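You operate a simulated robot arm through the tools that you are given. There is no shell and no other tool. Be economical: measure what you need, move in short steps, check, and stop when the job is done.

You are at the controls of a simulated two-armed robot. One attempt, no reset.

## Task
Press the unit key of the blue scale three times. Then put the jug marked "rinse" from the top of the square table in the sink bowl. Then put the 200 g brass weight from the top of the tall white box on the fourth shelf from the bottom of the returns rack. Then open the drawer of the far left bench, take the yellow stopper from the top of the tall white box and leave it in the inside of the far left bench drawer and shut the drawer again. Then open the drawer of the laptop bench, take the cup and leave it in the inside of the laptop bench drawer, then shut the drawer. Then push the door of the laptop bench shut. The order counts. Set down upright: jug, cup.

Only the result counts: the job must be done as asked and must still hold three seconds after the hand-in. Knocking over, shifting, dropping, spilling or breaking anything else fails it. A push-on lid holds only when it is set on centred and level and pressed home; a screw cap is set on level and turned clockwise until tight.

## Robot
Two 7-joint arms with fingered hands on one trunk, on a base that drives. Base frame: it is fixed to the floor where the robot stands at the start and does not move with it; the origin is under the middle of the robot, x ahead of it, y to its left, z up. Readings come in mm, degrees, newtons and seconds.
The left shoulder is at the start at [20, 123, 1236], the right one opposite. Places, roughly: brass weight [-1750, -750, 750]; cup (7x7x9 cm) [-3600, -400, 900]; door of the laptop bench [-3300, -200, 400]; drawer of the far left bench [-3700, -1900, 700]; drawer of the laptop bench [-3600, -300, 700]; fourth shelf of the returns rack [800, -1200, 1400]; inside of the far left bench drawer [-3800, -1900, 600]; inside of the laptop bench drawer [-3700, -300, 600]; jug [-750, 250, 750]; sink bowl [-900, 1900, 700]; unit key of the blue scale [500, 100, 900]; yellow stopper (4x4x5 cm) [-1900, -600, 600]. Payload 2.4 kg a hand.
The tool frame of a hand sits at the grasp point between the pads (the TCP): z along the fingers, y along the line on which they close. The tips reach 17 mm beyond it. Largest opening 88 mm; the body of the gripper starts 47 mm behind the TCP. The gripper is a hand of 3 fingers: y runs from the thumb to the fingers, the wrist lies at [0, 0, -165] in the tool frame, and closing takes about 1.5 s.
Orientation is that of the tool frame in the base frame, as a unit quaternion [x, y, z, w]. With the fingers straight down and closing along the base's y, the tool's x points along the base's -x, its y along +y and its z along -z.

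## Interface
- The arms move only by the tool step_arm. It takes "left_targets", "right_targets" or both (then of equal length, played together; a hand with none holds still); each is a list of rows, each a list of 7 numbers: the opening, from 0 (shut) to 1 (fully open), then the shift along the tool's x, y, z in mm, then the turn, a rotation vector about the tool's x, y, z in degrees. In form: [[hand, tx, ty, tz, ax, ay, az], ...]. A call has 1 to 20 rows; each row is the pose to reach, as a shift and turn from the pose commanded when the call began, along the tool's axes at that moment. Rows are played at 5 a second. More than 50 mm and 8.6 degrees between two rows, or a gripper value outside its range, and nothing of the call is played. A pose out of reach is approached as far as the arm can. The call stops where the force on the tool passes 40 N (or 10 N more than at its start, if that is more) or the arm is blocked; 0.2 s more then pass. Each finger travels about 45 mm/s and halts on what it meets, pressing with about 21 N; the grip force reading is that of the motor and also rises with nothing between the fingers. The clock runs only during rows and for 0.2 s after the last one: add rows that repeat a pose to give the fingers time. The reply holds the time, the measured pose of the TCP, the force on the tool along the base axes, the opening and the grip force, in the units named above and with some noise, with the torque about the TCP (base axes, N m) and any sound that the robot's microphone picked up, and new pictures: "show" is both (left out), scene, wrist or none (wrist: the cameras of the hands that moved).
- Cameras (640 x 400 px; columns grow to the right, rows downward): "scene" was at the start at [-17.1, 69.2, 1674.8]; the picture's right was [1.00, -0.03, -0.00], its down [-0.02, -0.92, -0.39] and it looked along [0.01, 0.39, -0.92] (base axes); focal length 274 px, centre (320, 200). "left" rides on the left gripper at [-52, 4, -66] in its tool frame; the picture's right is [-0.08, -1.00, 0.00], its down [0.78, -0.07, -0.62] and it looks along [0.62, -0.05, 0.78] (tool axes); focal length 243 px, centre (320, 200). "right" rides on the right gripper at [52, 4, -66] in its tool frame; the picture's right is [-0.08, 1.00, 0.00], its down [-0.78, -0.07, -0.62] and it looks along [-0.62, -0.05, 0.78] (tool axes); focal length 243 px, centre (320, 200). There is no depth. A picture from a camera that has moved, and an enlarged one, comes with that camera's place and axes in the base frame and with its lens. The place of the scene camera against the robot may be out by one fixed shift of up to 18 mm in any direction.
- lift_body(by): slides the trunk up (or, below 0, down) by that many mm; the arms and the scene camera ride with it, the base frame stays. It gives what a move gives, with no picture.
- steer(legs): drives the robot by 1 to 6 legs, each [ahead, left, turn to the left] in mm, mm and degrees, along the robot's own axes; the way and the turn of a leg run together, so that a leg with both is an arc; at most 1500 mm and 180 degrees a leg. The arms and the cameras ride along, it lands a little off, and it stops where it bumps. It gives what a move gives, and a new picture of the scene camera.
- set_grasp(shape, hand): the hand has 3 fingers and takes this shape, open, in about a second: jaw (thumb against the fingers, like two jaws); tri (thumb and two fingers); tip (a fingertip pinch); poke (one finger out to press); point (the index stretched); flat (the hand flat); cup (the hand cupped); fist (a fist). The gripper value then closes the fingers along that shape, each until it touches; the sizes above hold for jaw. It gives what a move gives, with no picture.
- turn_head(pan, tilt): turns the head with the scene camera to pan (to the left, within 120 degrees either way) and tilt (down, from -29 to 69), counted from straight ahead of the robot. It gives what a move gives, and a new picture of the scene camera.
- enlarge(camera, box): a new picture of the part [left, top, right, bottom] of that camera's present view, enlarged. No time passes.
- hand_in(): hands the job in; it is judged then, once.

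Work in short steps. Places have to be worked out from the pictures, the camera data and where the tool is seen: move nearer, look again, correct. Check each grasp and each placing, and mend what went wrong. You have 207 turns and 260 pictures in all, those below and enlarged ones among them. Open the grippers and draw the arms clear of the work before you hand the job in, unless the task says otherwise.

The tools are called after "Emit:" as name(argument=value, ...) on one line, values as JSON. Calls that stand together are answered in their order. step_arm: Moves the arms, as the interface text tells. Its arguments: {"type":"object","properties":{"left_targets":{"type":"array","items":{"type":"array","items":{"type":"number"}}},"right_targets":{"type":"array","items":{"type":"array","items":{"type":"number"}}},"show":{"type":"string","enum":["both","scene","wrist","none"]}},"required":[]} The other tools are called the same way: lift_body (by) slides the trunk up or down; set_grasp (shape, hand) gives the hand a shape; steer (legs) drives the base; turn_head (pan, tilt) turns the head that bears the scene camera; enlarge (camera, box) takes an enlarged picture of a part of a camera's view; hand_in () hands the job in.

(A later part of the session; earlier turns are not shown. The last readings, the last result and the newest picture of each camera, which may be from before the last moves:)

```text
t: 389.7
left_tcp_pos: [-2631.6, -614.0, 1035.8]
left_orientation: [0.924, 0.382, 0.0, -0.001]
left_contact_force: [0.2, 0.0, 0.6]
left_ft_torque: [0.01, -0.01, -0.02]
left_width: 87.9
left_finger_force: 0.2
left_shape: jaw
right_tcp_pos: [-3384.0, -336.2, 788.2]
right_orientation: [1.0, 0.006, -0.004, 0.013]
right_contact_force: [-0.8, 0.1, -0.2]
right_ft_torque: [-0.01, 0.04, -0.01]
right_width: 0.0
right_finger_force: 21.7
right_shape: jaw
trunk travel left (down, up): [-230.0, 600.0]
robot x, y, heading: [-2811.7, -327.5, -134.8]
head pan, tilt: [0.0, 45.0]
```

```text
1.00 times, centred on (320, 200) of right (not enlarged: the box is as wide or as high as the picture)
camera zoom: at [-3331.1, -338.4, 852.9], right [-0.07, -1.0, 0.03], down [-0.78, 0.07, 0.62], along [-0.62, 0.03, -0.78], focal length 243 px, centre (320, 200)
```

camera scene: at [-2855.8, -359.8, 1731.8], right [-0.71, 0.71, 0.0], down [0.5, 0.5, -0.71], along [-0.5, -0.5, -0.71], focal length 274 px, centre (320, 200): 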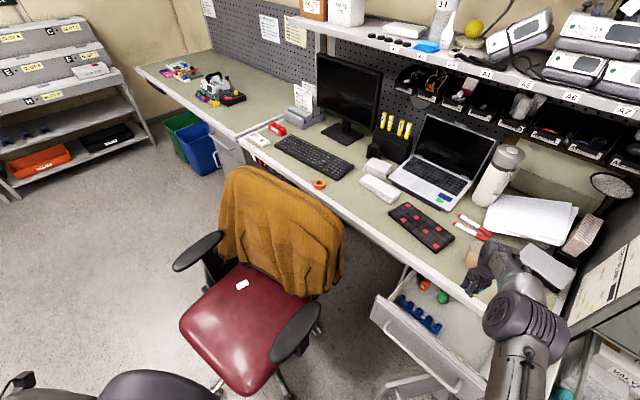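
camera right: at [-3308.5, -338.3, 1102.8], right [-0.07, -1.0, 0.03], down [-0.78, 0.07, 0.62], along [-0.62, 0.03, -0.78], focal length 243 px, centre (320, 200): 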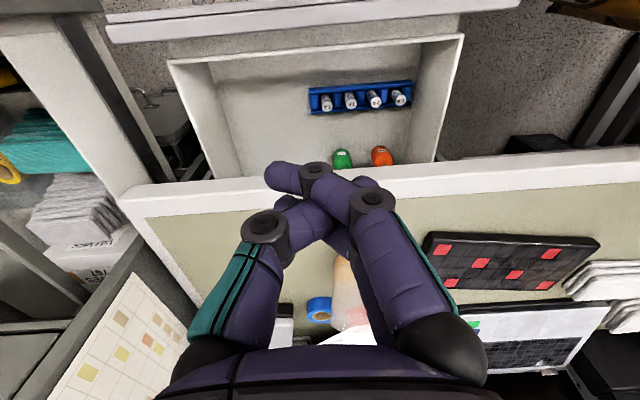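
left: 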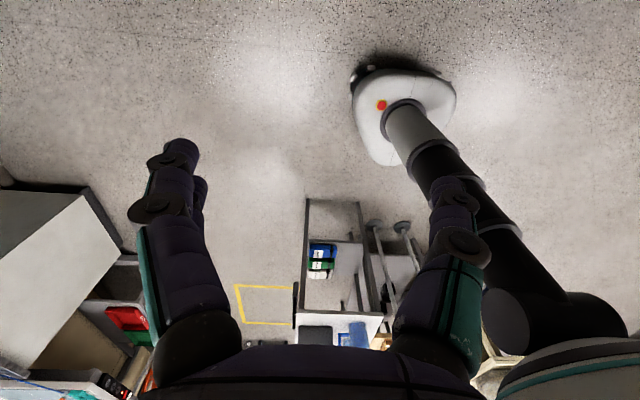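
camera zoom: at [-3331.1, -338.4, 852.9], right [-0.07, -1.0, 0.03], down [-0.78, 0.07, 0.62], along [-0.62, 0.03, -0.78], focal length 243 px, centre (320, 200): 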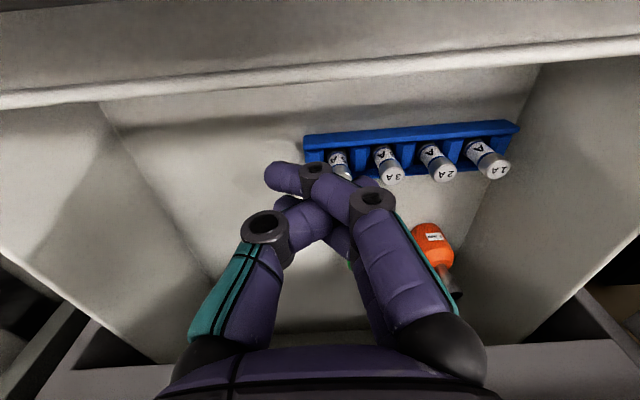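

The fingertips would be close to the blue vial holder, so I shift 55 mm to the right into the free lane and then lower.

Emit:
step_arm(right_targets=[[0, 0, -28, 0, 0, 0, 0], [0, 0, -56, 0, 0, 0, 0], [0, 0, -56, 30, 0, 0, 0], [0, 0, -56, 62, 0, 0, 0], [0, 0, -56, 62, 0, 0, 0]], show="both")

```text
t: 390.7
left_tcp_pos: [-2630.1, -615.0, 1035.1]
left_orientation: [0.924, 0.383, -0.002, -0.001]
left_contact_force: [0.4, -0.4, 0.7]
left_ft_torque: [0.02, 0.01, -0.01]
left_width: 87.8
left_finger_force: 0.0
left_shape: jaw
right_tcp_pos: [-3383.9, -282.9, 736.0]
right_orientation: [1.0, 0.006, -0.005, 0.015]
right_contact_force: [3.1, 3.7, 16.3]
right_ft_torque: [-0.24, -0.75, 0.21]
right_width: 0.0
right_finger_force: 21.1
right_shape: jaw
trunk travel left (down, up): [-230.0, 600.0]
robot x, y, heading: [-2813.5, -329.0, -135.0]
head pan, tilt: [0.0, 45.0]
stopped in row 5 (right hand): the force on the tool passed its limit at 86 N (the readings are from after the stop); the commanded pose is now the measured one
camera scene: at [-2852.7, -359.5, 1482.1], right [-0.71, 0.71, 0.0], down [0.5, 0.5, -0.71], along [-0.5, -0.5, -0.71], focal length 274 px, centre (320, 200)
camera right: at [-3331.8, -284.7, 800.4], right [-0.07, -1.0, 0.03], down [-0.78, 0.08, 0.63], along [-0.63, 0.02, -0.78], focal length 243 px, centre (320, 200)
```

scene: 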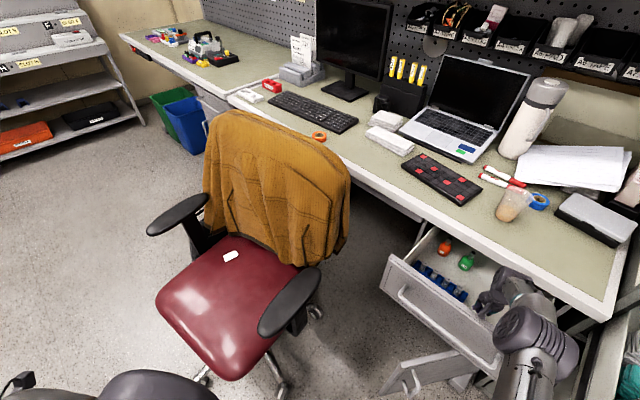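
right: 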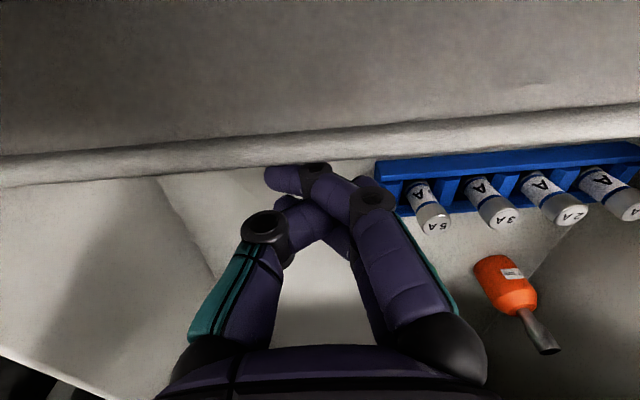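

The camera housing touched the panel rim (rim z≈774). I raise 7 mm; the fingertips are still well below the rim, so I pull the drawer by driving back 80 mm.

Emit:
step_arm(right_targets=[[0, 0, 0, -4, 0, 0, 0], [0, 0, 0, -8, 0, 0, 0]], show="none")

Emit:
steer(legs=[[-57, 57, 0]])

```text
t: 391.3
left_tcp_pos: [-2630.8, -614.6, 1035.3]
left_orientation: [0.923, 0.384, -0.002, 0.0]
left_contact_force: [0.8, 0.1, 0.0]
left_ft_torque: [0.01, 0.0, 0.0]
left_width: 87.9
left_finger_force: 0.0
left_shape: jaw
right_tcp_pos: [-3384.9, -283.2, 743.0]
right_orientation: [1.0, 0.006, -0.006, 0.014]
right_contact_force: [-0.1, -0.1, -0.7]
right_ft_torque: [0.01, -0.01, 0.02]
right_width: 0.0
right_finger_force: 21.5
right_shape: jaw
trunk travel left (down, up): [-230.0, 600.0]
robot x, y, heading: [-2812.7, -326.8, -134.9]
head pan, tilt: [0.0, 45.0]
```

```text
t: 392.4
left_tcp_pos: [-2548.2, -613.5, 1035.7]
left_orientation: [0.923, 0.384, -0.002, -0.002]
left_contact_force: [-0.7, 0.4, 0.4]
left_ft_torque: [0.0, 0.03, 0.01]
left_width: 87.9
left_finger_force: 0.0
left_shape: jaw
right_tcp_pos: [-3304.2, -285.3, 743.8]
right_orientation: [1.0, 0.007, -0.005, 0.014]
right_contact_force: [0.5, 0.1, -0.2]
right_ft_torque: [-0.03, -0.03, 0.0]
right_width: 0.0
right_finger_force: 21.2
right_shape: jaw
trunk travel left (down, up): [-230.0, 600.0]
robot x, y, heading: [-2734.8, -328.0, -134.7]
head pan, tilt: [0.0, 45.0]
camera scene: at [-2772.6, -360.4, 1482.0], right [-0.71, 0.71, 0.0], down [0.5, 0.5, -0.71], along [-0.5, -0.5, -0.71], focal length 274 px, centre (320, 200)
```

scene: 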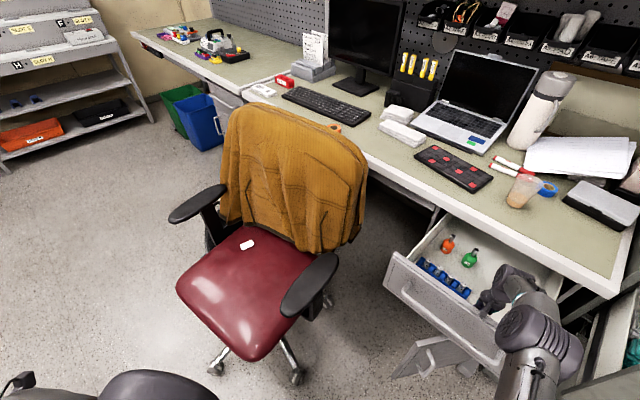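

The drawer is now open about 60 mm more. I raise and move the hand toward the cup.

Emit:
lift_body(by=320)

Emit:
steer(legs=[[225, -90, 0]])

Emit:
step_arm(right_targets=[[0.3, 0, 0, 0, 0, -7, 0], [0.7, 0, 0, 0, 0, -14.5, 0], [1, 0, 0, 0, 0, -22, 0], [1, 0, 0, 0, 0, -22, 0], [1, 0, 0, 0, 0, -22, 0], [1, 0, 0, 0, 0, -22, 0], [1, 0, 0, 0, 0, -22, 0]], show="both")

```text
t: 395.5
left_tcp_pos: [-2549.6, -614.3, 1355.4]
left_orientation: [0.923, 0.384, -0.001, 0.0]
left_contact_force: [0.1, -0.1, -0.2]
left_ft_torque: [0.01, -0.01, 0.04]
left_width: 87.9
left_finger_force: 0.1
left_shape: jaw
right_tcp_pos: [-3305.3, -284.7, 1063.6]
right_orientation: [1.0, 0.007, -0.005, 0.014]
right_contact_force: [1.1, -0.4, -0.1]
right_ft_torque: [0.01, -0.01, 0.01]
right_width: 0.0
right_finger_force: 21.0
right_shape: jaw
trunk travel left (down, up): [-550.0, 280.0]
robot x, y, heading: [-2731.8, -327.5, -134.8]
head pan, tilt: [0.0, 45.0]
```

```text
t: 397.2
left_tcp_pos: [-2742.3, -704.6, 1353.5]
left_orientation: [0.922, 0.386, -0.001, -0.004]
left_contact_force: [0.0, -0.4, 0.4]
left_ft_torque: [0.0, 0.03, 0.01]
left_width: 87.6
left_finger_force: 0.1
left_shape: jaw
right_tcp_pos: [-3499.7, -376.5, 1064.5]
right_orientation: [1.0, 0.008, -0.005, 0.01]
right_contact_force: [-0.2, 0.0, 0.1]
right_ft_torque: [0.0, -0.02, -0.01]
right_width: 0.2
right_finger_force: 21.2
right_shape: jaw
trunk travel left (down, up): [-550.0, 280.0]
robot x, y, heading: [-2927.3, -410.2, -134.4]
head pan, tilt: [0.0, 45.0]
stopped in leg 1: the robot was blocked; the commanded pose is now the measured one
camera scene: at [-2966.7, -455.5, 1801.6], right [-0.71, 0.7, 0.01], down [0.49, 0.51, -0.7], along [-0.5, -0.5, -0.71], focal length 274 px, centre (320, 200)
```

scene: 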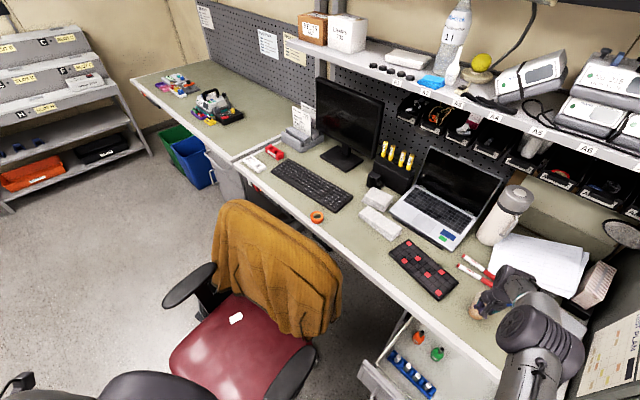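

```text
t: 398.8
left_tcp_pos: [-2744.8, -695.6, 1355.6]
left_orientation: [0.922, 0.386, -0.002, 0.0]
left_contact_force: [0.8, -0.4, 0.1]
left_ft_torque: [0.02, 0.02, 0.01]
left_width: 88.1
left_finger_force: 0.0
left_shape: jaw
right_tcp_pos: [-3499.8, -368.7, 1063.6]
right_orientation: [0.98, 0.005, -0.197, 0.016]
right_contact_force: [0.0, -0.3, -0.2]
right_ft_torque: [-0.02, 0.02, -0.02]
right_width: 88.2
right_finger_force: 0.1
right_shape: jaw
trunk travel left (down, up): [-550.0, 280.0]
robot x, y, heading: [-2926.0, -406.3, -134.7]
head pan, tilt: [0.0, 45.0]
camera scene: at [-2969.8, -442.7, 1801.9], right [-0.71, 0.7, 0.0], down [0.5, 0.5, -0.71], along [-0.5, -0.5, -0.71], focal length 274 px, centre (320, 200)
camera right: at [-3427.8, -370.6, 1102.6], right [-0.06, -1.0, 0.06], down [-0.48, 0.08, 0.87], along [-0.87, 0.02, -0.49], focal length 243 px, centre (320, 200)
```

scene: 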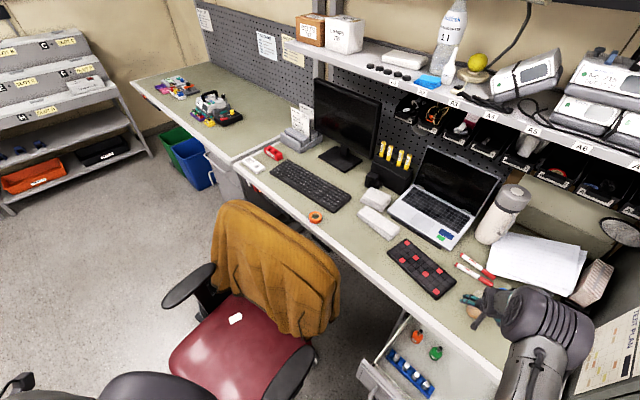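
right: 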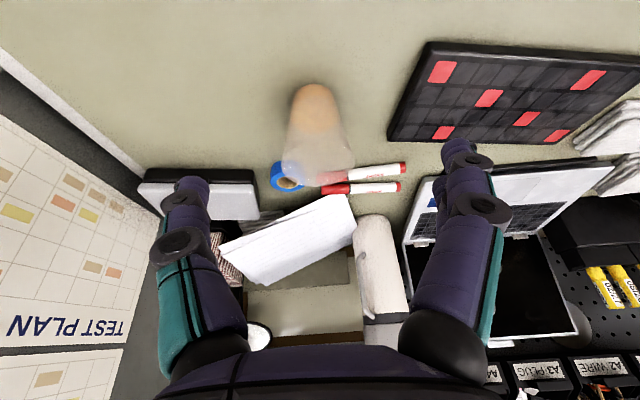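

The cup is at about (-3605, -368). I need about 45° tilt for that reach. I tilt further while raising slightly.

Emit:
step_arm(right_targets=[[1, -23, 0, -12, 0, -8, 0], [1, -46, 0, -24, 0, -16, 0], [1, -69, 0, -36, 0, -23, 0], [1, -69, 0, -36, 0, -23, 0]], show="none")

Emit:
lift_body(by=-100)

Emit:
enlarge(camera="right", box=[160, 0, 480, 200])

```text
t: 399.8
left_tcp_pos: [-2743.6, -695.0, 1354.8]
left_orientation: [0.923, 0.385, -0.002, 0.0]
left_contact_force: [-0.3, 0.2, 0.5]
left_ft_torque: [0.0, -0.02, 0.01]
left_width: 87.9
left_finger_force: 0.0
left_shape: jaw
right_tcp_pos: [-3551.6, -367.0, 1123.9]
right_orientation: [0.922, 0.003, -0.388, 0.017]
right_contact_force: [0.9, 0.2, -0.4]
right_ft_torque: [0.02, -0.02, -0.02]
right_width: 87.9
right_finger_force: 0.1
right_shape: jaw
trunk travel left (down, up): [-550.0, 280.0]
robot x, y, heading: [-2928.7, -413.9, -134.4]
head pan, tilt: [0.0, 45.0]
```

```text
t: 401.1
left_tcp_pos: [-2745.2, -694.8, 1255.0]
left_orientation: [0.923, 0.386, -0.001, 0.0]
left_contact_force: [1.0, 0.2, 0.6]
left_ft_torque: [0.01, 0.02, -0.01]
left_width: 88.0
left_finger_force: 0.1
left_shape: jaw
right_tcp_pos: [-3552.6, -367.0, 1025.2]
right_orientation: [0.922, 0.003, -0.388, 0.017]
right_contact_force: [0.2, 0.5, 0.5]
right_ft_torque: [0.0, 0.03, 0.02]
right_width: 87.9
right_finger_force: 0.0
right_shape: jaw
trunk travel left (down, up): [-450.0, 380.0]
robot x, y, heading: [-2928.7, -412.7, -134.6]
head pan, tilt: [0.0, 45.0]
```

```text
2.00 times, centred on (320, 100) of right
camera zoom: at [-3469.5, -370.4, 1032.5], right [-0.04, -1.0, 0.09], down [-0.1, 0.09, 0.99], along [-0.99, 0.03, -0.11], focal length 485 px, centre (320, 400)
```

zoom: 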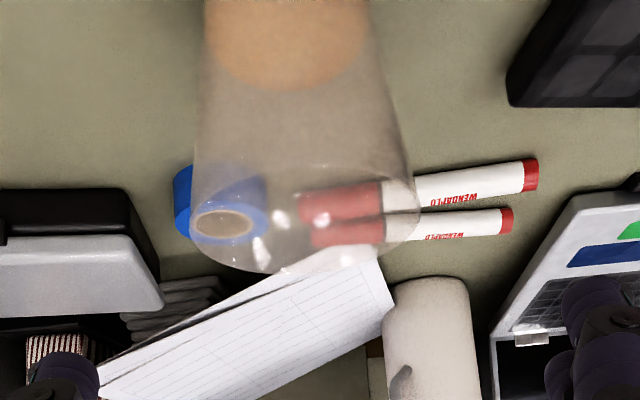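

The rim is at z≈961, centre (-3610, -366). I move forward 56 mm above the cup.

Emit:
step_arm(right_targets=[[1, -20, 0, 20, 0, 0, 0], [1, -40, -1, 40, 0, 0, 0], [1, -40, -1, 40, 0, 0, 0]], show="none")

Emit:
lift_body(by=-40)

Emit:
enlarge(camera="right", box=[0, 0, 640, 400])

```text
t: 401.9
left_tcp_pos: [-2744.9, -696.3, 1255.0]
left_orientation: [0.923, 0.386, -0.002, 0.001]
left_contact_force: [0.1, -0.2, -0.2]
left_ft_torque: [0.01, 0.01, -0.03]
left_width: 88.2
left_finger_force: 0.0
left_shape: jaw
right_tcp_pos: [-3608.0, -363.3, 1024.9]
right_orientation: [0.922, 0.002, -0.387, 0.016]
right_contact_force: [0.0, 0.2, -0.2]
right_ft_torque: [0.0, 0.01, 0.02]
right_width: 87.9
right_finger_force: 0.1
right_shape: jaw
trunk travel left (down, up): [-450.0, 380.0]
robot x, y, heading: [-2924.8, -409.4, -134.8]
head pan, tilt: [0.0, 45.0]
```

```text
t: 402.7
left_tcp_pos: [-2743.3, -695.6, 1215.2]
left_orientation: [0.923, 0.385, -0.002, 0.0]
left_contact_force: [-0.5, -0.1, -0.7]
left_ft_torque: [-0.01, 0.0, 0.01]
left_width: 87.8
left_finger_force: 0.1
left_shape: jaw
right_tcp_pos: [-3608.5, -363.9, 985.4]
right_orientation: [0.922, 0.002, -0.387, 0.016]
right_contact_force: [-0.3, -0.3, -0.4]
right_ft_torque: [-0.01, 0.03, 0.02]
right_width: 87.8
right_finger_force: 0.1
right_shape: jaw
trunk travel left (down, up): [-410.0, 420.0]
robot x, y, heading: [-2928.4, -411.9, -134.6]
head pan, tilt: [0.0, 45.0]
```

```text
1.00 times, centred on (320, 200) of right (not enlarged: the box is as wide or as high as the picture)
camera zoom: at [-3525.5, -366.7, 992.8], right [-0.04, -1.0, 0.09], down [-0.1, 0.09, 0.99], along [-0.99, 0.03, -0.11], focal length 243 px, centre (320, 200)
```

zoom: 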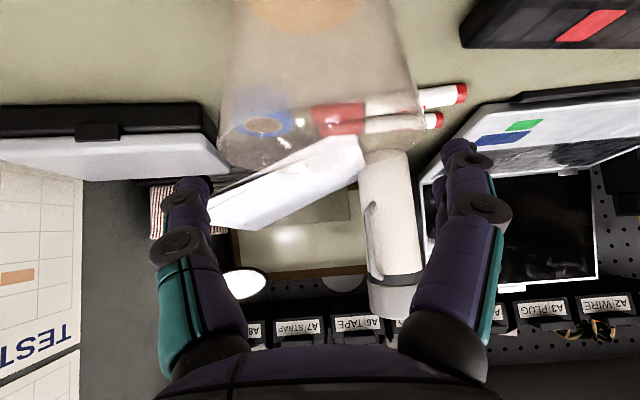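

Aligned: cup rim centred between the fingers. I lower 37 mm.

Emit:
lift_body(by=-37)

Emit:
step_arm(right_targets=[[0.85, 0, 0, 0, 0, 0, 0], [0.7, 0, 0, 0, 0, 0, 0], [0.5, 0, 0, 0, 0, 0, 0], [0.2, 0, 0, 0, 0, 0, 0], [0, 0, 0, 0, 0, 0, 0], [0, 0, 0, 0, 0, 0, 0], [0, 0, 0, 0, 0, 0, 0]], show="wrist")

```text
t: 403.5
left_tcp_pos: [-2744.4, -695.0, 1178.0]
left_orientation: [0.923, 0.386, -0.002, 0.0]
left_contact_force: [0.2, 0.1, 0.1]
left_ft_torque: [0.01, -0.02, -0.01]
left_width: 87.8
left_finger_force: 0.0
left_shape: jaw
right_tcp_pos: [-3608.0, -364.2, 948.1]
right_orientation: [0.922, 0.002, -0.387, 0.016]
right_contact_force: [-0.5, -0.2, -0.2]
right_ft_torque: [-0.01, 0.0, 0.01]
right_width: 88.1
right_finger_force: 0.1
right_shape: jaw
trunk travel left (down, up): [-373.0, 457.0]
robot x, y, heading: [-2926.9, -410.2, -134.4]
head pan, tilt: [0.0, 45.0]
```

```text
t: 405.1
left_tcp_pos: [-2745.3, -695.2, 1179.8]
left_orientation: [0.922, 0.386, -0.002, -0.001]
left_contact_force: [0.4, -0.8, -0.3]
left_ft_torque: [0.02, 0.04, 0.01]
left_width: 88.2
left_finger_force: 0.1
left_shape: jaw
right_tcp_pos: [-3608.7, -363.9, 947.9]
right_orientation: [0.922, 0.001, -0.386, 0.015]
right_contact_force: [-0.2, 0.1, -0.2]
right_ft_torque: [0.01, 0.01, 0.03]
right_width: 53.3
right_finger_force: 20.8
right_shape: jaw
trunk travel left (down, up): [-373.0, 457.0]
robot x, y, heading: [-2925.7, -411.0, -134.4]
head pan, tilt: [0.0, 45.0]
camera right: at [-3525.6, -366.6, 955.7], right [-0.04, -1.0, 0.09], down [-0.1, 0.09, 0.99], along [-0.99, 0.03, -0.11], focal length 243 px, centre (320, 200)
```

right: 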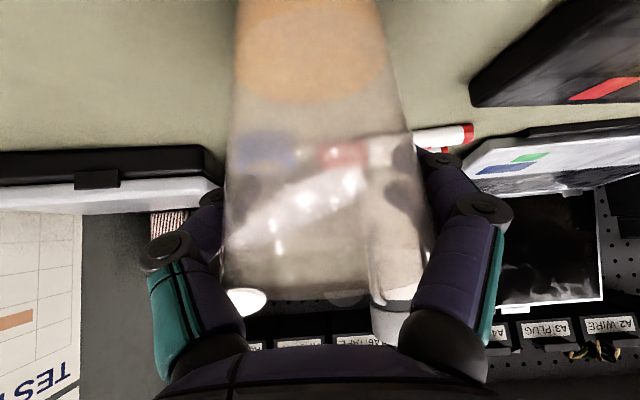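

Gripped (53 mm at the taper). I lift 30 mm and check.

Emit:
lift_body(by=30)

Emit:
enlarge(camera="right", box=[0, 0, 640, 400])

```text
t: 405.9
left_tcp_pos: [-2744.9, -696.0, 1208.2]
left_orientation: [0.922, 0.386, -0.002, 0.0]
left_contact_force: [-0.2, -0.3, 0.0]
left_ft_torque: [0.01, -0.02, -0.02]
left_width: 87.9
left_finger_force: 0.0
left_shape: jaw
right_tcp_pos: [-3608.2, -363.8, 976.9]
right_orientation: [0.922, 0.003, -0.386, 0.016]
right_contact_force: [0.8, -0.4, -0.9]
right_ft_torque: [0.02, 0.01, 0.04]
right_width: 53.3
right_finger_force: 20.4
right_shape: jaw
trunk travel left (down, up): [-403.0, 427.0]
robot x, y, heading: [-2924.4, -409.0, -134.7]
head pan, tilt: [0.0, 45.0]
```

```text
1.00 times, centred on (320, 200) of right (not enlarged: the box is as wide or as high as the picture)
camera zoom: at [-3525.6, -366.7, 985.7], right [-0.04, -1.0, 0.09], down [-0.1, 0.09, 0.99], along [-0.99, 0.03, -0.11], focal length 243 px, centre (320, 200)
```

zoom: 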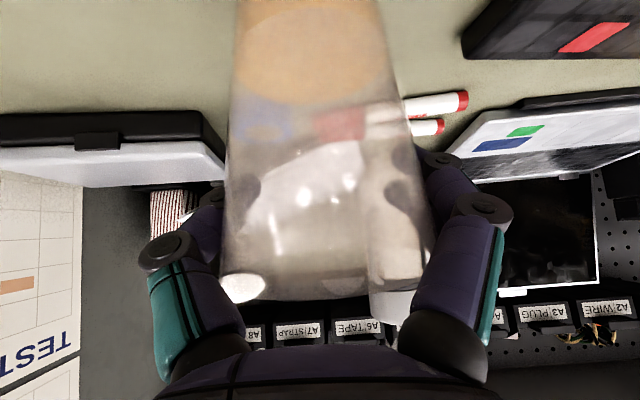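

The cup is held upright. I look right to check the filing drawer's clearance before lowering over the lane.

Emit:
steer(legs=[[-148, 148, 0]])

Emit:
turn_head(pan=-45, tilt=50)

```text
t: 407.5
left_tcp_pos: [-2534.1, -691.8, 1207.3]
left_orientation: [0.923, 0.385, -0.003, 0.0]
left_contact_force: [1.0, 1.3, -0.1]
left_ft_torque: [0.0, -0.02, 0.03]
left_width: 87.7
left_finger_force: 0.0
left_shape: jaw
right_tcp_pos: [-3397.8, -359.4, 978.8]
right_orientation: [0.922, 0.001, -0.388, 0.016]
right_contact_force: [0.0, -0.7, -0.2]
right_ft_torque: [-0.01, 0.01, 0.02]
right_width: 53.3
right_finger_force: 20.8
right_shape: jaw
trunk travel left (down, up): [-403.0, 427.0]
robot x, y, heading: [-2717.6, -409.3, -134.9]
head pan, tilt: [0.0, 45.0]
camera scene: at [-2758.7, -439.8, 1654.9], right [-0.71, 0.7, 0.0], down [0.5, 0.5, -0.71], along [-0.5, -0.5, -0.71], focal length 274 px, centre (320, 200)
```

scene: 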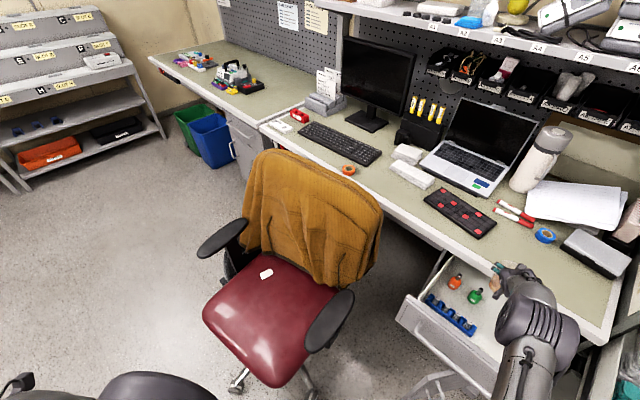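

```text
t: 408.6
left_tcp_pos: [-2535.8, -691.8, 1208.7]
left_orientation: [0.923, 0.385, -0.003, 0.0]
left_contact_force: [0.2, 0.0, -0.1]
left_ft_torque: [0.01, 0.0, 0.02]
left_width: 87.9
left_finger_force: 0.1
left_shape: jaw
right_tcp_pos: [-3398.7, -361.4, 978.4]
right_orientation: [0.922, 0.001, -0.387, 0.016]
right_contact_force: [0.7, -0.5, -0.3]
right_ft_torque: [0.02, 0.0, 0.0]
right_width: 53.1
right_finger_force: 21.3
right_shape: jaw
trunk travel left (down, up): [-403.0, 427.0]
robot x, y, heading: [-2717.6, -408.5, -134.8]
head pan, tilt: [-45.0, 50.0]
camera scene: at [-2780.2, -382.6, 1648.0], right [-0.01, 1.0, 0.0], down [0.77, 0.01, -0.64], along [-0.64, 0.0, -0.77], focal length 274 px, centre (320, 200)
```

scene: 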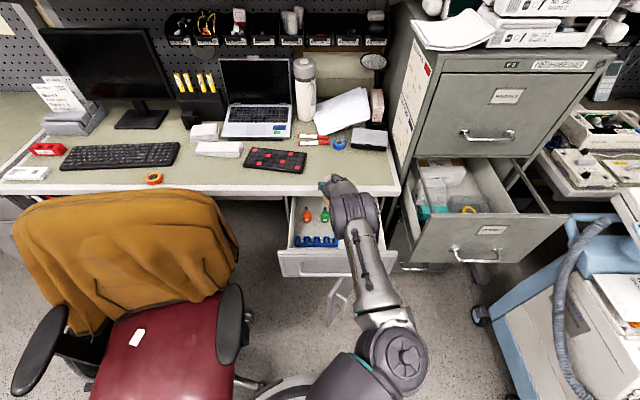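

The forearm will clear the filing drawer if the cup goes to y≈-250. I shift there and lower partway.

Emit:
steer(legs=[[-70, -88, 0]])

Emit:
lift_body(by=-130)

Emit:
enlarge(camera="right", box=[0, 0, 640, 400])

```text
t: 409.8
left_tcp_pos: [-2548.0, -580.6, 1208.4]
left_orientation: [0.922, 0.386, -0.002, 0.0]
left_contact_force: [0.6, 1.3, 0.7]
left_ft_torque: [-0.02, -0.01, 0.04]
left_width: 88.0
left_finger_force: 0.0
left_shape: jaw
right_tcp_pos: [-3410.6, -250.4, 977.4]
right_orientation: [0.922, 0.003, -0.387, 0.018]
right_contact_force: [0.4, 0.4, 0.3]
right_ft_torque: [-0.04, 0.01, 0.0]
right_width: 53.0
right_finger_force: 21.0
right_shape: jaw
trunk travel left (down, up): [-403.0, 427.0]
robot x, y, heading: [-2730.0, -295.1, -134.6]
head pan, tilt: [-45.0, 50.0]
camera scene: at [-2792.6, -270.5, 1647.9], right [-0.01, 1.0, 0.0], down [0.77, 0.01, -0.64], along [-0.64, -0.01, -0.77], focal length 274 px, centre (320, 200)
```

scene: 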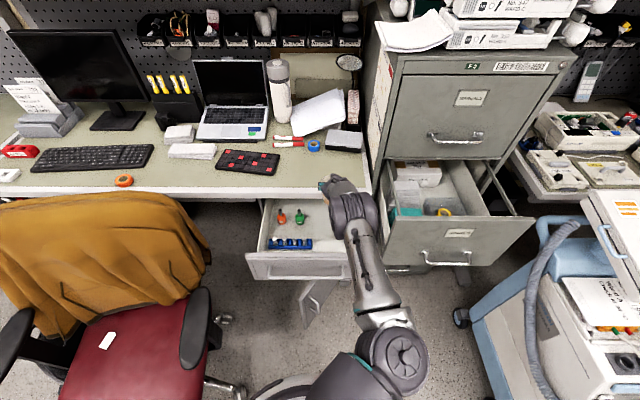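

```text
t: 411.4
left_tcp_pos: [-2547.3, -582.4, 1078.5]
left_orientation: [0.922, 0.386, -0.002, 0.0]
left_contact_force: [0.0, 0.5, -0.4]
left_ft_torque: [0.02, 0.0, -0.01]
left_width: 88.1
left_finger_force: 0.1
left_shape: jaw
right_tcp_pos: [-3411.6, -251.5, 848.1]
right_orientation: [0.922, 0.003, -0.388, 0.017]
right_contact_force: [-0.2, 0.5, -0.1]
right_ft_torque: [0.0, -0.01, 0.02]
right_width: 53.2
right_finger_force: 21.3
right_shape: jaw
trunk travel left (down, up): [-273.0, 557.0]
robot x, y, heading: [-2729.4, -298.7, -134.4]
head pan, tilt: [-45.0, 50.0]
```

```text
1.00 times, centred on (320, 200) of right (not enlarged: the box is as wide or as high as the picture)
camera zoom: at [-3328.3, -254.1, 855.8], right [-0.04, -1.0, 0.09], down [-0.1, 0.09, 0.99], along [-0.99, 0.03, -0.11], focal length 243 px, centre (320, 200)
```

zoom: 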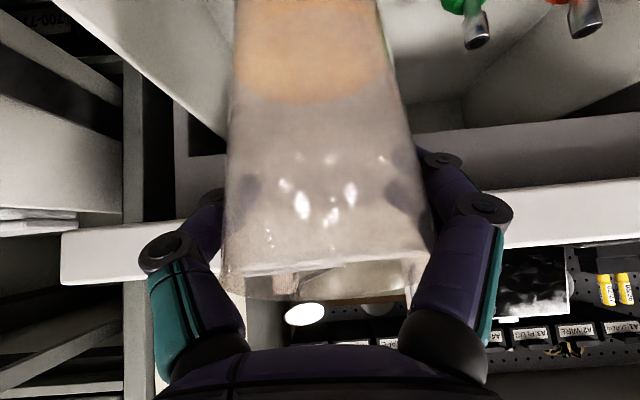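

Clear of the bench edge; I lower 60 mm further.

Emit:
lift_body(by=-60)

Emit:
enlarge(camera="right", box=[0, 0, 640, 400])

Emit:
enlarge(camera="scene", box=[220, 160, 480, 330])

```text
t: 412.4
left_tcp_pos: [-2546.6, -582.0, 1017.9]
left_orientation: [0.923, 0.386, -0.002, 0.0]
left_contact_force: [0.2, 0.4, -0.6]
left_ft_torque: [0.0, -0.05, 0.01]
left_width: 87.9
left_finger_force: 0.1
left_shape: jaw
right_tcp_pos: [-3411.1, -251.3, 787.7]
right_orientation: [0.921, 0.003, -0.388, 0.017]
right_contact_force: [0.7, 0.2, -0.5]
right_ft_torque: [0.01, -0.02, -0.03]
right_width: 53.2
right_finger_force: 20.7
right_shape: jaw
trunk travel left (down, up): [-213.0, 617.0]
robot x, y, heading: [-2732.7, -289.4, -134.4]
head pan, tilt: [-45.0, 50.0]
```

```text
1.00 times, centred on (320, 200) of right (not enlarged: the box is as wide or as high as the picture)
camera zoom: at [-3328.3, -254.1, 795.8], right [-0.04, -1.0, 0.09], down [-0.1, 0.09, 0.99], along [-0.99, 0.03, -0.11], focal length 243 px, centre (320, 200)
```

zoom: 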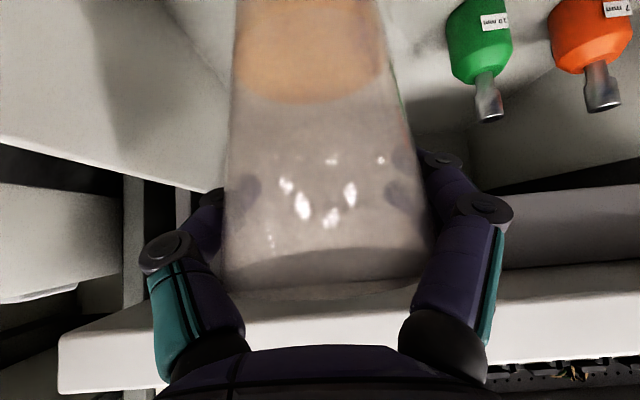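

```text
2.35 times, centred on (350, 245) of scene
camera zoom: at [-2792.2, -272.6, 1458.0], right [-0.01, 1.0, 0.0], down [0.77, 0.01, -0.64], along [-0.64, -0.01, -0.77], focal length 644 px, centre (249, 94)
```

zoom: 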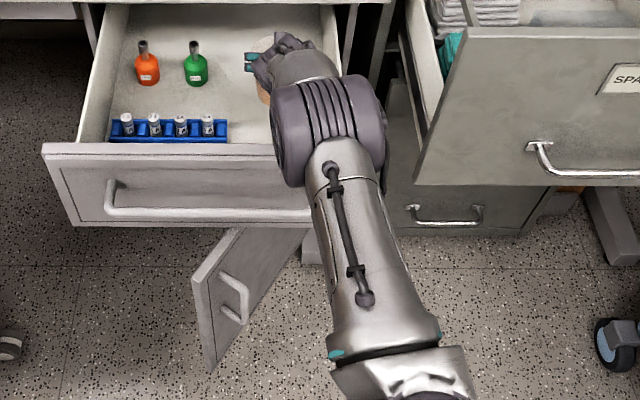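

The wrist joint will just clear the front rim. I lower in small trunk steps while watching force.

Emit:
lift_body(by=-28)

Emit:
lift_body(by=-10)

```text
t: 413.1
left_tcp_pos: [-2546.0, -582.5, 989.6]
left_orientation: [0.922, 0.386, -0.002, -0.001]
left_contact_force: [0.4, 0.2, 0.5]
left_ft_torque: [0.03, 0.01, -0.03]
left_width: 88.3
left_finger_force: 0.1
left_shape: jaw
right_tcp_pos: [-3411.6, -251.2, 759.5]
right_orientation: [0.922, 0.003, -0.387, 0.016]
right_contact_force: [-0.1, 0.0, -1.2]
right_ft_torque: [0.01, 0.01, 0.04]
right_width: 53.1
right_finger_force: 20.6
right_shape: jaw
trunk travel left (down, up): [-185.0, 645.0]
robot x, y, heading: [-2729.1, -299.6, -134.5]
head pan, tilt: [-45.0, 50.0]
```

```text
t: 413.7
left_tcp_pos: [-2547.7, -581.5, 980.7]
left_orientation: [0.922, 0.386, -0.002, 0.0]
left_contact_force: [-0.2, 0.6, 0.0]
left_ft_torque: [0.03, 0.01, 0.0]
left_width: 87.9
left_finger_force: 0.0
left_shape: jaw
right_tcp_pos: [-3410.7, -251.4, 750.7]
right_orientation: [0.922, 0.003, -0.387, 0.016]
right_contact_force: [0.2, -0.3, 0.2]
right_ft_torque: [0.0, 0.01, -0.02]
right_width: 52.9
right_finger_force: 21.2
right_shape: jaw
trunk travel left (down, up): [-175.0, 655.0]
robot x, y, heading: [-2732.7, -298.0, -134.5]
head pan, tilt: [-45.0, 50.0]
```

Cup base is at about 672. I continue with arm steps straight down.

Emit:
step_arm(right_targets=[[0, 2.1, 0, 2.1, 0, 0, 0], [0, 4.3, 0, 4.2, 0, 0, 0], [0, 6.4, 0, 6.3, 0, 0, 0], [0, 6.4, 0, 6.3, 0, 0, 0]], show="none")

Emit:
step_arm(right_targets=[[0, 2.1, 0, 2.1, 0, 0, 0], [0, 4.3, 0, 4.2, 0, 0, 0], [0, 4.3, 0, 4.2, 0, 0, 0]], show="none")

```text
t: 414.7
left_tcp_pos: [-2547.1, -582.5, 980.4]
left_orientation: [0.923, 0.386, -0.002, 0.0]
left_contact_force: [0.7, -1.3, 0.3]
left_ft_torque: [0.0, 0.02, 0.01]
left_width: 88.1
left_finger_force: 0.0
left_shape: jaw
right_tcp_pos: [-3411.5, -253.1, 741.4]
right_orientation: [0.922, 0.003, -0.386, 0.017]
right_contact_force: [-0.4, 0.0, 0.5]
right_ft_torque: [0.01, -0.02, -0.01]
right_width: 53.0
right_finger_force: 20.6
right_shape: jaw
trunk travel left (down, up): [-175.0, 655.0]
robot x, y, heading: [-2730.2, -299.3, -134.7]
head pan, tilt: [-45.0, 50.0]
```

```text
t: 415.5
left_tcp_pos: [-2547.6, -582.5, 980.7]
left_orientation: [0.922, 0.386, -0.003, 0.0]
left_contact_force: [0.4, 0.8, -0.1]
left_ft_torque: [0.0, 0.02, -0.02]
left_width: 87.8
left_finger_force: 0.2
left_shape: jaw
right_tcp_pos: [-3412.1, -252.8, 733.7]
right_orientation: [0.922, 0.002, -0.387, 0.016]
right_contact_force: [0.2, 0.2, 0.1]
right_ft_torque: [-0.04, 0.02, -0.02]
right_width: 53.1
right_finger_force: 21.1
right_shape: jaw
trunk travel left (down, up): [-175.0, 655.0]
robot x, y, heading: [-2729.4, -296.7, -134.6]
head pan, tilt: [-45.0, 50.0]
```

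Still free at 734 (cup base ≈656). More small steps.

Emit:
step_arm(right_targets=[[0, 1.8, 0, 1.8, 0, 0, 0], [0, 3.6, 0, 3.5, 0, 0, 0], [0, 3.6, 0, 3.5, 0, 0, 0]], show="none")

Emit:
step_arm(right_targets=[[0, 1.8, 0, 1.8, 0, 0, 0], [0, 3.6, 0, 3.5, 0, 0, 0], [0, 3.6, 0, 3.5, 0, 0, 0]], show="wrist")

```text
t: 416.3
left_tcp_pos: [-2546.8, -581.8, 980.8]
left_orientation: [0.923, 0.386, -0.002, 0.0]
left_contact_force: [0.5, 0.1, 0.7]
left_ft_torque: [0.03, 0.01, -0.04]
left_width: 87.7
left_finger_force: 0.2
left_shape: jaw
right_tcp_pos: [-3411.6, -253.7, 729.5]
right_orientation: [0.922, 0.002, -0.386, 0.016]
right_contact_force: [-0.5, -0.2, 0.1]
right_ft_torque: [-0.03, 0.0, 0.04]
right_width: 53.0
right_finger_force: 21.2
right_shape: jaw
trunk travel left (down, up): [-175.0, 655.0]
robot x, y, heading: [-2729.8, -299.7, -134.5]
head pan, tilt: [-45.0, 50.0]
```

```text
t: 417.1
left_tcp_pos: [-2547.2, -582.7, 979.9]
left_orientation: [0.922, 0.386, -0.002, 0.0]
left_contact_force: [-0.8, 0.6, 1.0]
left_ft_torque: [0.0, 0.01, -0.02]
left_width: 87.7
left_finger_force: 0.1
left_shape: jaw
right_tcp_pos: [-3411.3, -254.1, 723.8]
right_orientation: [0.922, 0.003, -0.387, 0.016]
right_contact_force: [-0.1, 1.1, 0.3]
right_ft_torque: [0.01, 0.01, -0.01]
right_width: 53.0
right_finger_force: 20.7
right_shape: jaw
trunk travel left (down, up): [-175.0, 655.0]
robot x, y, heading: [-2730.8, -293.0, -134.7]
head pan, tilt: [-45.0, 50.0]
camera right: at [-3328.3, -256.3, 732.7], right [-0.04, -1.0, 0.09], down [-0.1, 0.09, 0.99], along [-0.99, 0.03, -0.11], focal length 243 px, centre (320, 200)
```

right: 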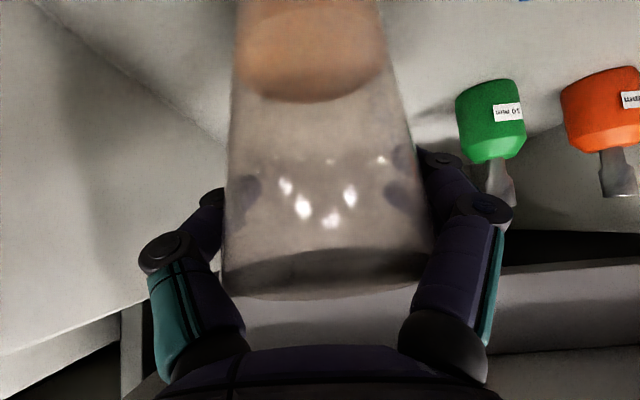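

Continuing down toward the floor.

Emit:
step_arm(right_targets=[[0, 1.8, 0, 1.8, 0, 0, 0], [0, 3.6, 0, 3.5, 0, 0, 0], [0, 3.6, 0, 3.5, 0, 0, 0]], show="none")

Emit:
step_arm(right_targets=[[0, 1.8, 0, 1.8, 0, 0, 0], [0, 3.6, 0, 3.5, 0, 0, 0], [0, 3.6, 0, 3.5, 0, 0, 0]], show="none")

```text
t: 417.9
left_tcp_pos: [-2547.4, -582.3, 980.6]
left_orientation: [0.922, 0.386, -0.002, 0.0]
left_contact_force: [-0.2, 0.4, -0.6]
left_ft_torque: [0.01, 0.01, -0.02]
left_width: 87.7
left_finger_force: 0.1
left_shape: jaw
right_tcp_pos: [-3411.5, -252.9, 718.9]
right_orientation: [0.922, 0.003, -0.387, 0.017]
right_contact_force: [-0.5, 1.0, -1.1]
right_ft_torque: [0.02, 0.0, -0.03]
right_width: 53.1
right_finger_force: 21.4
right_shape: jaw
trunk travel left (down, up): [-175.0, 655.0]
robot x, y, heading: [-2729.4, -298.7, -134.6]
head pan, tilt: [-45.0, 50.0]
```

```text
t: 418.7
left_tcp_pos: [-2545.5, -582.4, 979.9]
left_orientation: [0.923, 0.386, -0.003, 0.0]
left_contact_force: [-0.2, 1.2, 0.1]
left_ft_torque: [0.02, 0.02, -0.01]
left_width: 87.9
left_finger_force: 0.1
left_shape: jaw
right_tcp_pos: [-3412.4, -252.9, 715.9]
right_orientation: [0.922, 0.001, -0.387, 0.016]
right_contact_force: [1.3, 1.0, 5.2]
right_ft_torque: [-0.07, 0.04, 0.01]
right_width: 52.9
right_finger_force: 20.9
right_shape: jaw
trunk travel left (down, up): [-175.0, 655.0]
robot x, y, heading: [-2727.7, -292.6, -134.6]
head pan, tilt: [-45.0, 50.0]
```

Contact (5 N) — the cup stands on the drawer floor. I open slowly.

Emit:
step_arm(right_targets=[[0.62, 0, 0, 0, 0, 0, 0], [0.7, 0, 0, 0, 0, 0, 0], [0.8, 0, 0, 0, 0, 0, 0], [0.9, 0, 0, 0, 0, 0, 0], [1, 0, 0, 0, 0, 0, 0], [1, 0, 0, 0, 0, 0, 0]], show="wrist")

```text
t: 420.1
left_tcp_pos: [-2545.8, -582.5, 979.7]
left_orientation: [0.922, 0.386, -0.002, 0.0]
left_contact_force: [-0.3, -0.3, 0.0]
left_ft_torque: [-0.02, 0.01, 0.0]
left_width: 87.8
left_finger_force: 0.0
left_shape: jaw
right_tcp_pos: [-3411.4, -252.5, 713.9]
right_orientation: [0.922, 0.003, -0.386, 0.017]
right_contact_force: [-0.5, 0.8, 0.3]
right_ft_torque: [-0.02, -0.01, 0.0]
right_width: 87.8
right_finger_force: 0.1
right_shape: jaw
trunk travel left (down, up): [-175.0, 655.0]
robot x, y, heading: [-2730.3, -298.9, -134.4]
head pan, tilt: [-45.0, 50.0]
camera right: at [-3329.0, -255.3, 722.3], right [-0.04, -1.0, 0.09], down [-0.1, 0.09, 0.99], along [-0.99, 0.03, -0.11], focal length 243 px, centre (320, 200)
```

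right: 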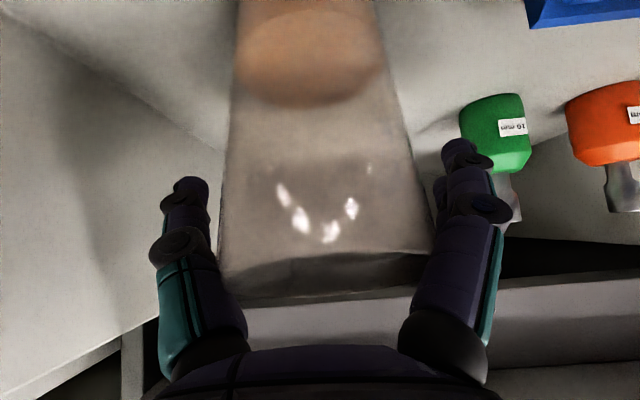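

The cup stands free and upright. I raise straight up.

Emit:
lift_body(by=120)

Emit:
lift_body(by=180)

Emit:
enlarge(camera="scene", box=[220, 160, 480, 330])

```text
t: 421.6
left_tcp_pos: [-2546.6, -581.3, 1100.1]
left_orientation: [0.922, 0.386, -0.002, 0.0]
left_contact_force: [0.1, -0.1, 0.0]
left_ft_torque: [-0.02, -0.01, 0.03]
left_width: 87.8
left_finger_force: 0.1
left_shape: jaw
right_tcp_pos: [-3411.6, -253.4, 834.8]
right_orientation: [0.922, 0.004, -0.387, 0.017]
right_contact_force: [0.4, -0.4, -0.5]
right_ft_torque: [0.03, -0.01, 0.01]
right_width: 87.6
right_finger_force: 0.0
right_shape: jaw
trunk travel left (down, up): [-295.0, 535.0]
robot x, y, heading: [-2731.0, -297.7, -134.4]
head pan, tilt: [-45.0, 50.0]
```

```text
t: 423.6
left_tcp_pos: [-2547.9, -582.4, 1279.6]
left_orientation: [0.923, 0.385, -0.002, 0.0]
left_contact_force: [-0.5, 0.1, 0.8]
left_ft_torque: [-0.01, 0.0, 0.01]
left_width: 88.0
left_finger_force: 0.1
left_shape: jaw
right_tcp_pos: [-3411.8, -252.8, 1014.5]
right_orientation: [0.922, 0.003, -0.388, 0.017]
right_contact_force: [-0.4, 0.0, -0.3]
right_ft_torque: [0.03, -0.01, 0.0]
right_width: 87.8
right_finger_force: 0.1
right_shape: jaw
trunk travel left (down, up): [-475.0, 355.0]
robot x, y, heading: [-2728.4, -296.8, -134.4]
head pan, tilt: [-45.0, 50.0]
```

```text
2.35 times, centred on (350, 245) of scene
camera zoom: at [-2792.4, -272.7, 1719.9], right [-0.01, 1.0, 0.0], down [0.77, 0.01, -0.64], along [-0.64, -0.01, -0.77], focal length 644 px, centre (249, 94)
```

zoom: 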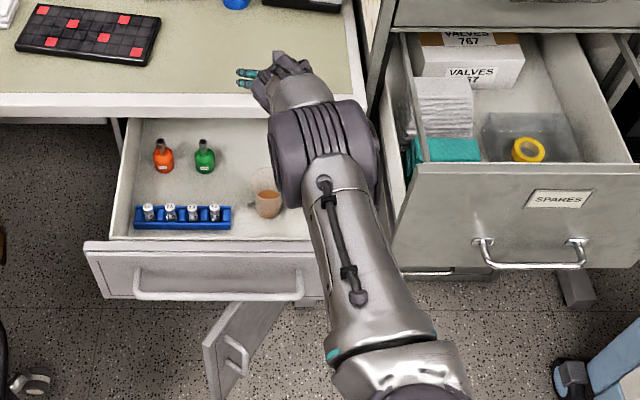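

The cup stands upright in the drawer. I back away and bring the hand back to vertical, then face the bench squarely to push the drawer shut.

Emit:
steer(legs=[[-200, 200, 0], [0, 0, -45.4]])

Emit:
step_arm(right_targets=[[1, 12, 0, 0, 0, 8, 0], [1, 24, 0, 0, 0, 16, 0], [1, 36, 0, 0, 0, 24, 0], [1, 48, 0, 0, 0, 32, 0], [1, 60, 0, 0, 0, 40, 0], [1, 70, 0, 0, 0, 45.5, 0]], show="none")

```text
t: 427.6
left_tcp_pos: [-2527.9, -623.6, 1280.2]
left_orientation: [1.0, 0.002, -0.002, -0.001]
left_contact_force: [0.6, -0.7, 0.0]
left_ft_torque: [0.0, -0.04, 0.03]
left_width: 87.9
left_finger_force: 0.1
left_shape: jaw
right_tcp_pos: [-2903.5, 221.8, 1014.4]
right_orientation: [0.852, -0.352, -0.364, -0.133]
right_contact_force: [-0.2, -0.2, -0.6]
right_ft_torque: [0.01, 0.02, 0.02]
right_width: 87.9
right_finger_force: 0.1
right_shape: jaw
trunk travel left (down, up): [-475.0, 355.0]
robot x, y, heading: [-2452.6, -292.6, -179.7]
head pan, tilt: [-45.0, 50.0]
camera scene: at [-2488.0, -227.6, 1720.0], right [0.7, 0.71, 0.0], down [0.54, -0.54, -0.64], along [-0.46, 0.45, -0.77], focal length 274 px, centre (320, 200)
```

scene: 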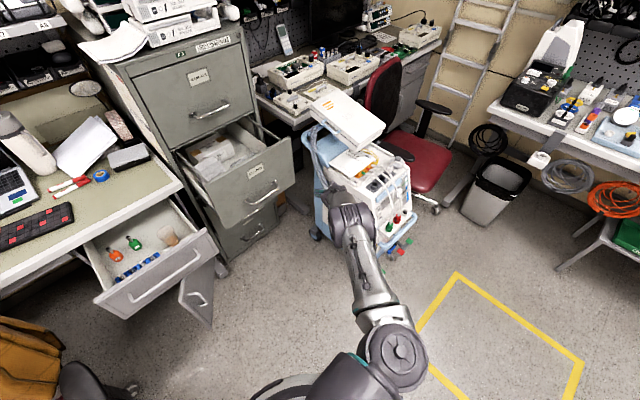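

```text
t: 429.0
left_tcp_pos: [-2527.4, -624.2, 1281.5]
left_orientation: [1.0, 0.002, -0.003, -0.002]
left_contact_force: [-0.5, -0.2, 0.7]
left_ft_torque: [0.03, -0.01, -0.02]
left_width: 88.1
left_finger_force: 0.2
left_shape: jaw
right_tcp_pos: [-2853.1, 128.1, 1008.6]
right_orientation: [0.927, -0.376, -0.009, 0.012]
right_contact_force: [-0.1, -0.1, 0.5]
right_ft_torque: [0.01, -0.01, 0.01]
right_width: 87.9
right_finger_force: 0.1
right_shape: jaw
right hand out of reach, approached as far as the arm can: row 3, 4, 5, 6
trunk travel left (down, up): [-475.0, 355.0]
robot x, y, heading: [-2451.7, -290.2, -179.5]
head pan, tilt: [-45.0, 50.0]
```

Next I straighten the hand's yaw and bring it back in front of the robot.

Emit:
step_arm(right_targets=[[1, 30, 32, 0, 0, 0, -6], [1, 60, 63, 0, 0, 0, -12], [1, 90, 95, 0, 0, 0, -18], [1, 120, 127, 0, 0, 0, -24], [1, 150, 158, 0, 0, 0, -30], [1, 180, 190, 0, 0, 0, -36], [1, 210, 222, 0, 0, 0, -42], [1, 240, 254, 0, 0, 0, -44.5], [1, 264, 279, 0, 0, 0, -44.5]], show="none")

Emit:
step_arm(right_targets=[[0.5, 0, 0, 0, 4.9, -4.9, -4.9], [0, 0, 0, 0, 9.8, -9.8, -9.8], [0, 0, 0, 0, 14.7, -14.7, -14.7], [0, 0, 0, 0, 19.6, -19.6, -19.6], [0, 0, 0, 0, 24.5, -24.5, -24.5], [0, 0, 0, 0, 29.4, -29.4, -29.4], [0, 0, 0, 0, 34.3, -34.3, -34.3], [0, 0, 0, 0, 39.2, -39.2, -39.2], [0, 0, 0, 0, 44.1, -44.1, -44.1], [0, 0, 0, 0, 49, -49, -49], [0, 0, 0, 0, 53.9, -53.9, -53.9], [0, 0, 0, 0, 58.8, -58.8, -58.8], [0, 0, 0, 0, 63.5, -63.5, -63.5], [0, 0, 0, 0, 67, -67, -67], [0, 0, 0, 0, 69.3, -69.3, -69.3]], show="none")

Emit:
turn_head(pan=0, tilt=45)

```text
t: 431.0
left_tcp_pos: [-2527.0, -624.0, 1279.5]
left_orientation: [1.0, 0.002, -0.002, 0.0]
left_contact_force: [0.1, 0.8, 0.1]
left_ft_torque: [-0.03, -0.02, 0.01]
left_width: 88.0
left_finger_force: 0.0
left_shape: jaw
right_tcp_pos: [-2858.8, -256.7, 1016.6]
right_orientation: [1.0, 0.003, -0.011, 0.01]
right_contact_force: [-0.3, -0.4, 0.0]
right_ft_torque: [-0.01, -0.02, 0.01]
right_width: 88.0
right_finger_force: 0.0
right_shape: jaw
trunk travel left (down, up): [-475.0, 355.0]
robot x, y, heading: [-2452.0, -296.4, -179.6]
head pan, tilt: [-45.0, 50.0]
```

```text
t: 434.2
left_tcp_pos: [-2528.7, -623.4, 1280.1]
left_orientation: [1.0, 0.002, -0.001, 0.0]
left_contact_force: [0.5, 0.0, 0.0]
left_ft_torque: [0.03, 0.01, 0.02]
left_width: 88.0
left_finger_force: 0.1
left_shape: jaw
right_tcp_pos: [-2858.1, -256.2, 1013.3]
right_orientation: [-0.497, -0.491, 0.512, 0.499]
right_contact_force: [0.0, -1.0, 0.3]
right_ft_torque: [-0.01, -0.03, 0.04]
right_width: 0.0
right_finger_force: 21.2
right_shape: jaw
trunk travel left (down, up): [-475.0, 355.0]
robot x, y, heading: [-2451.7, -291.3, -179.6]
head pan, tilt: [-45.0, 50.0]
```

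```text
t: 435.4
left_tcp_pos: [-2526.7, -623.9, 1279.5]
left_orientation: [1.0, 0.002, -0.002, -0.001]
left_contact_force: [-0.3, 0.5, -0.5]
left_ft_torque: [0.01, 0.01, -0.01]
left_width: 87.9
left_finger_force: 0.0
left_shape: jaw
right_tcp_pos: [-2859.2, -256.9, 1013.7]
right_orientation: [-0.498, -0.491, 0.511, 0.499]
right_contact_force: [0.5, 0.1, 0.0]
right_ft_torque: [-0.01, 0.0, -0.01]
right_width: 0.0
right_finger_force: 21.1
right_shape: jaw
trunk travel left (down, up): [-475.0, 355.0]
robot x, y, heading: [-2452.9, -293.3, -179.5]
head pan, tilt: [0.0, 45.0]
camera scene: at [-2514.6, -282.5, 1726.9], right [0.0, 1.0, 0.0], down [0.71, 0.0, -0.71], along [-0.71, 0.0, -0.71], focal length 274 px, centre (320, 200)
```

scene: 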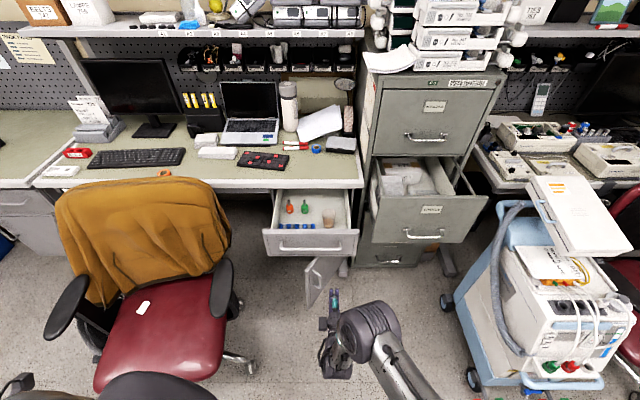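

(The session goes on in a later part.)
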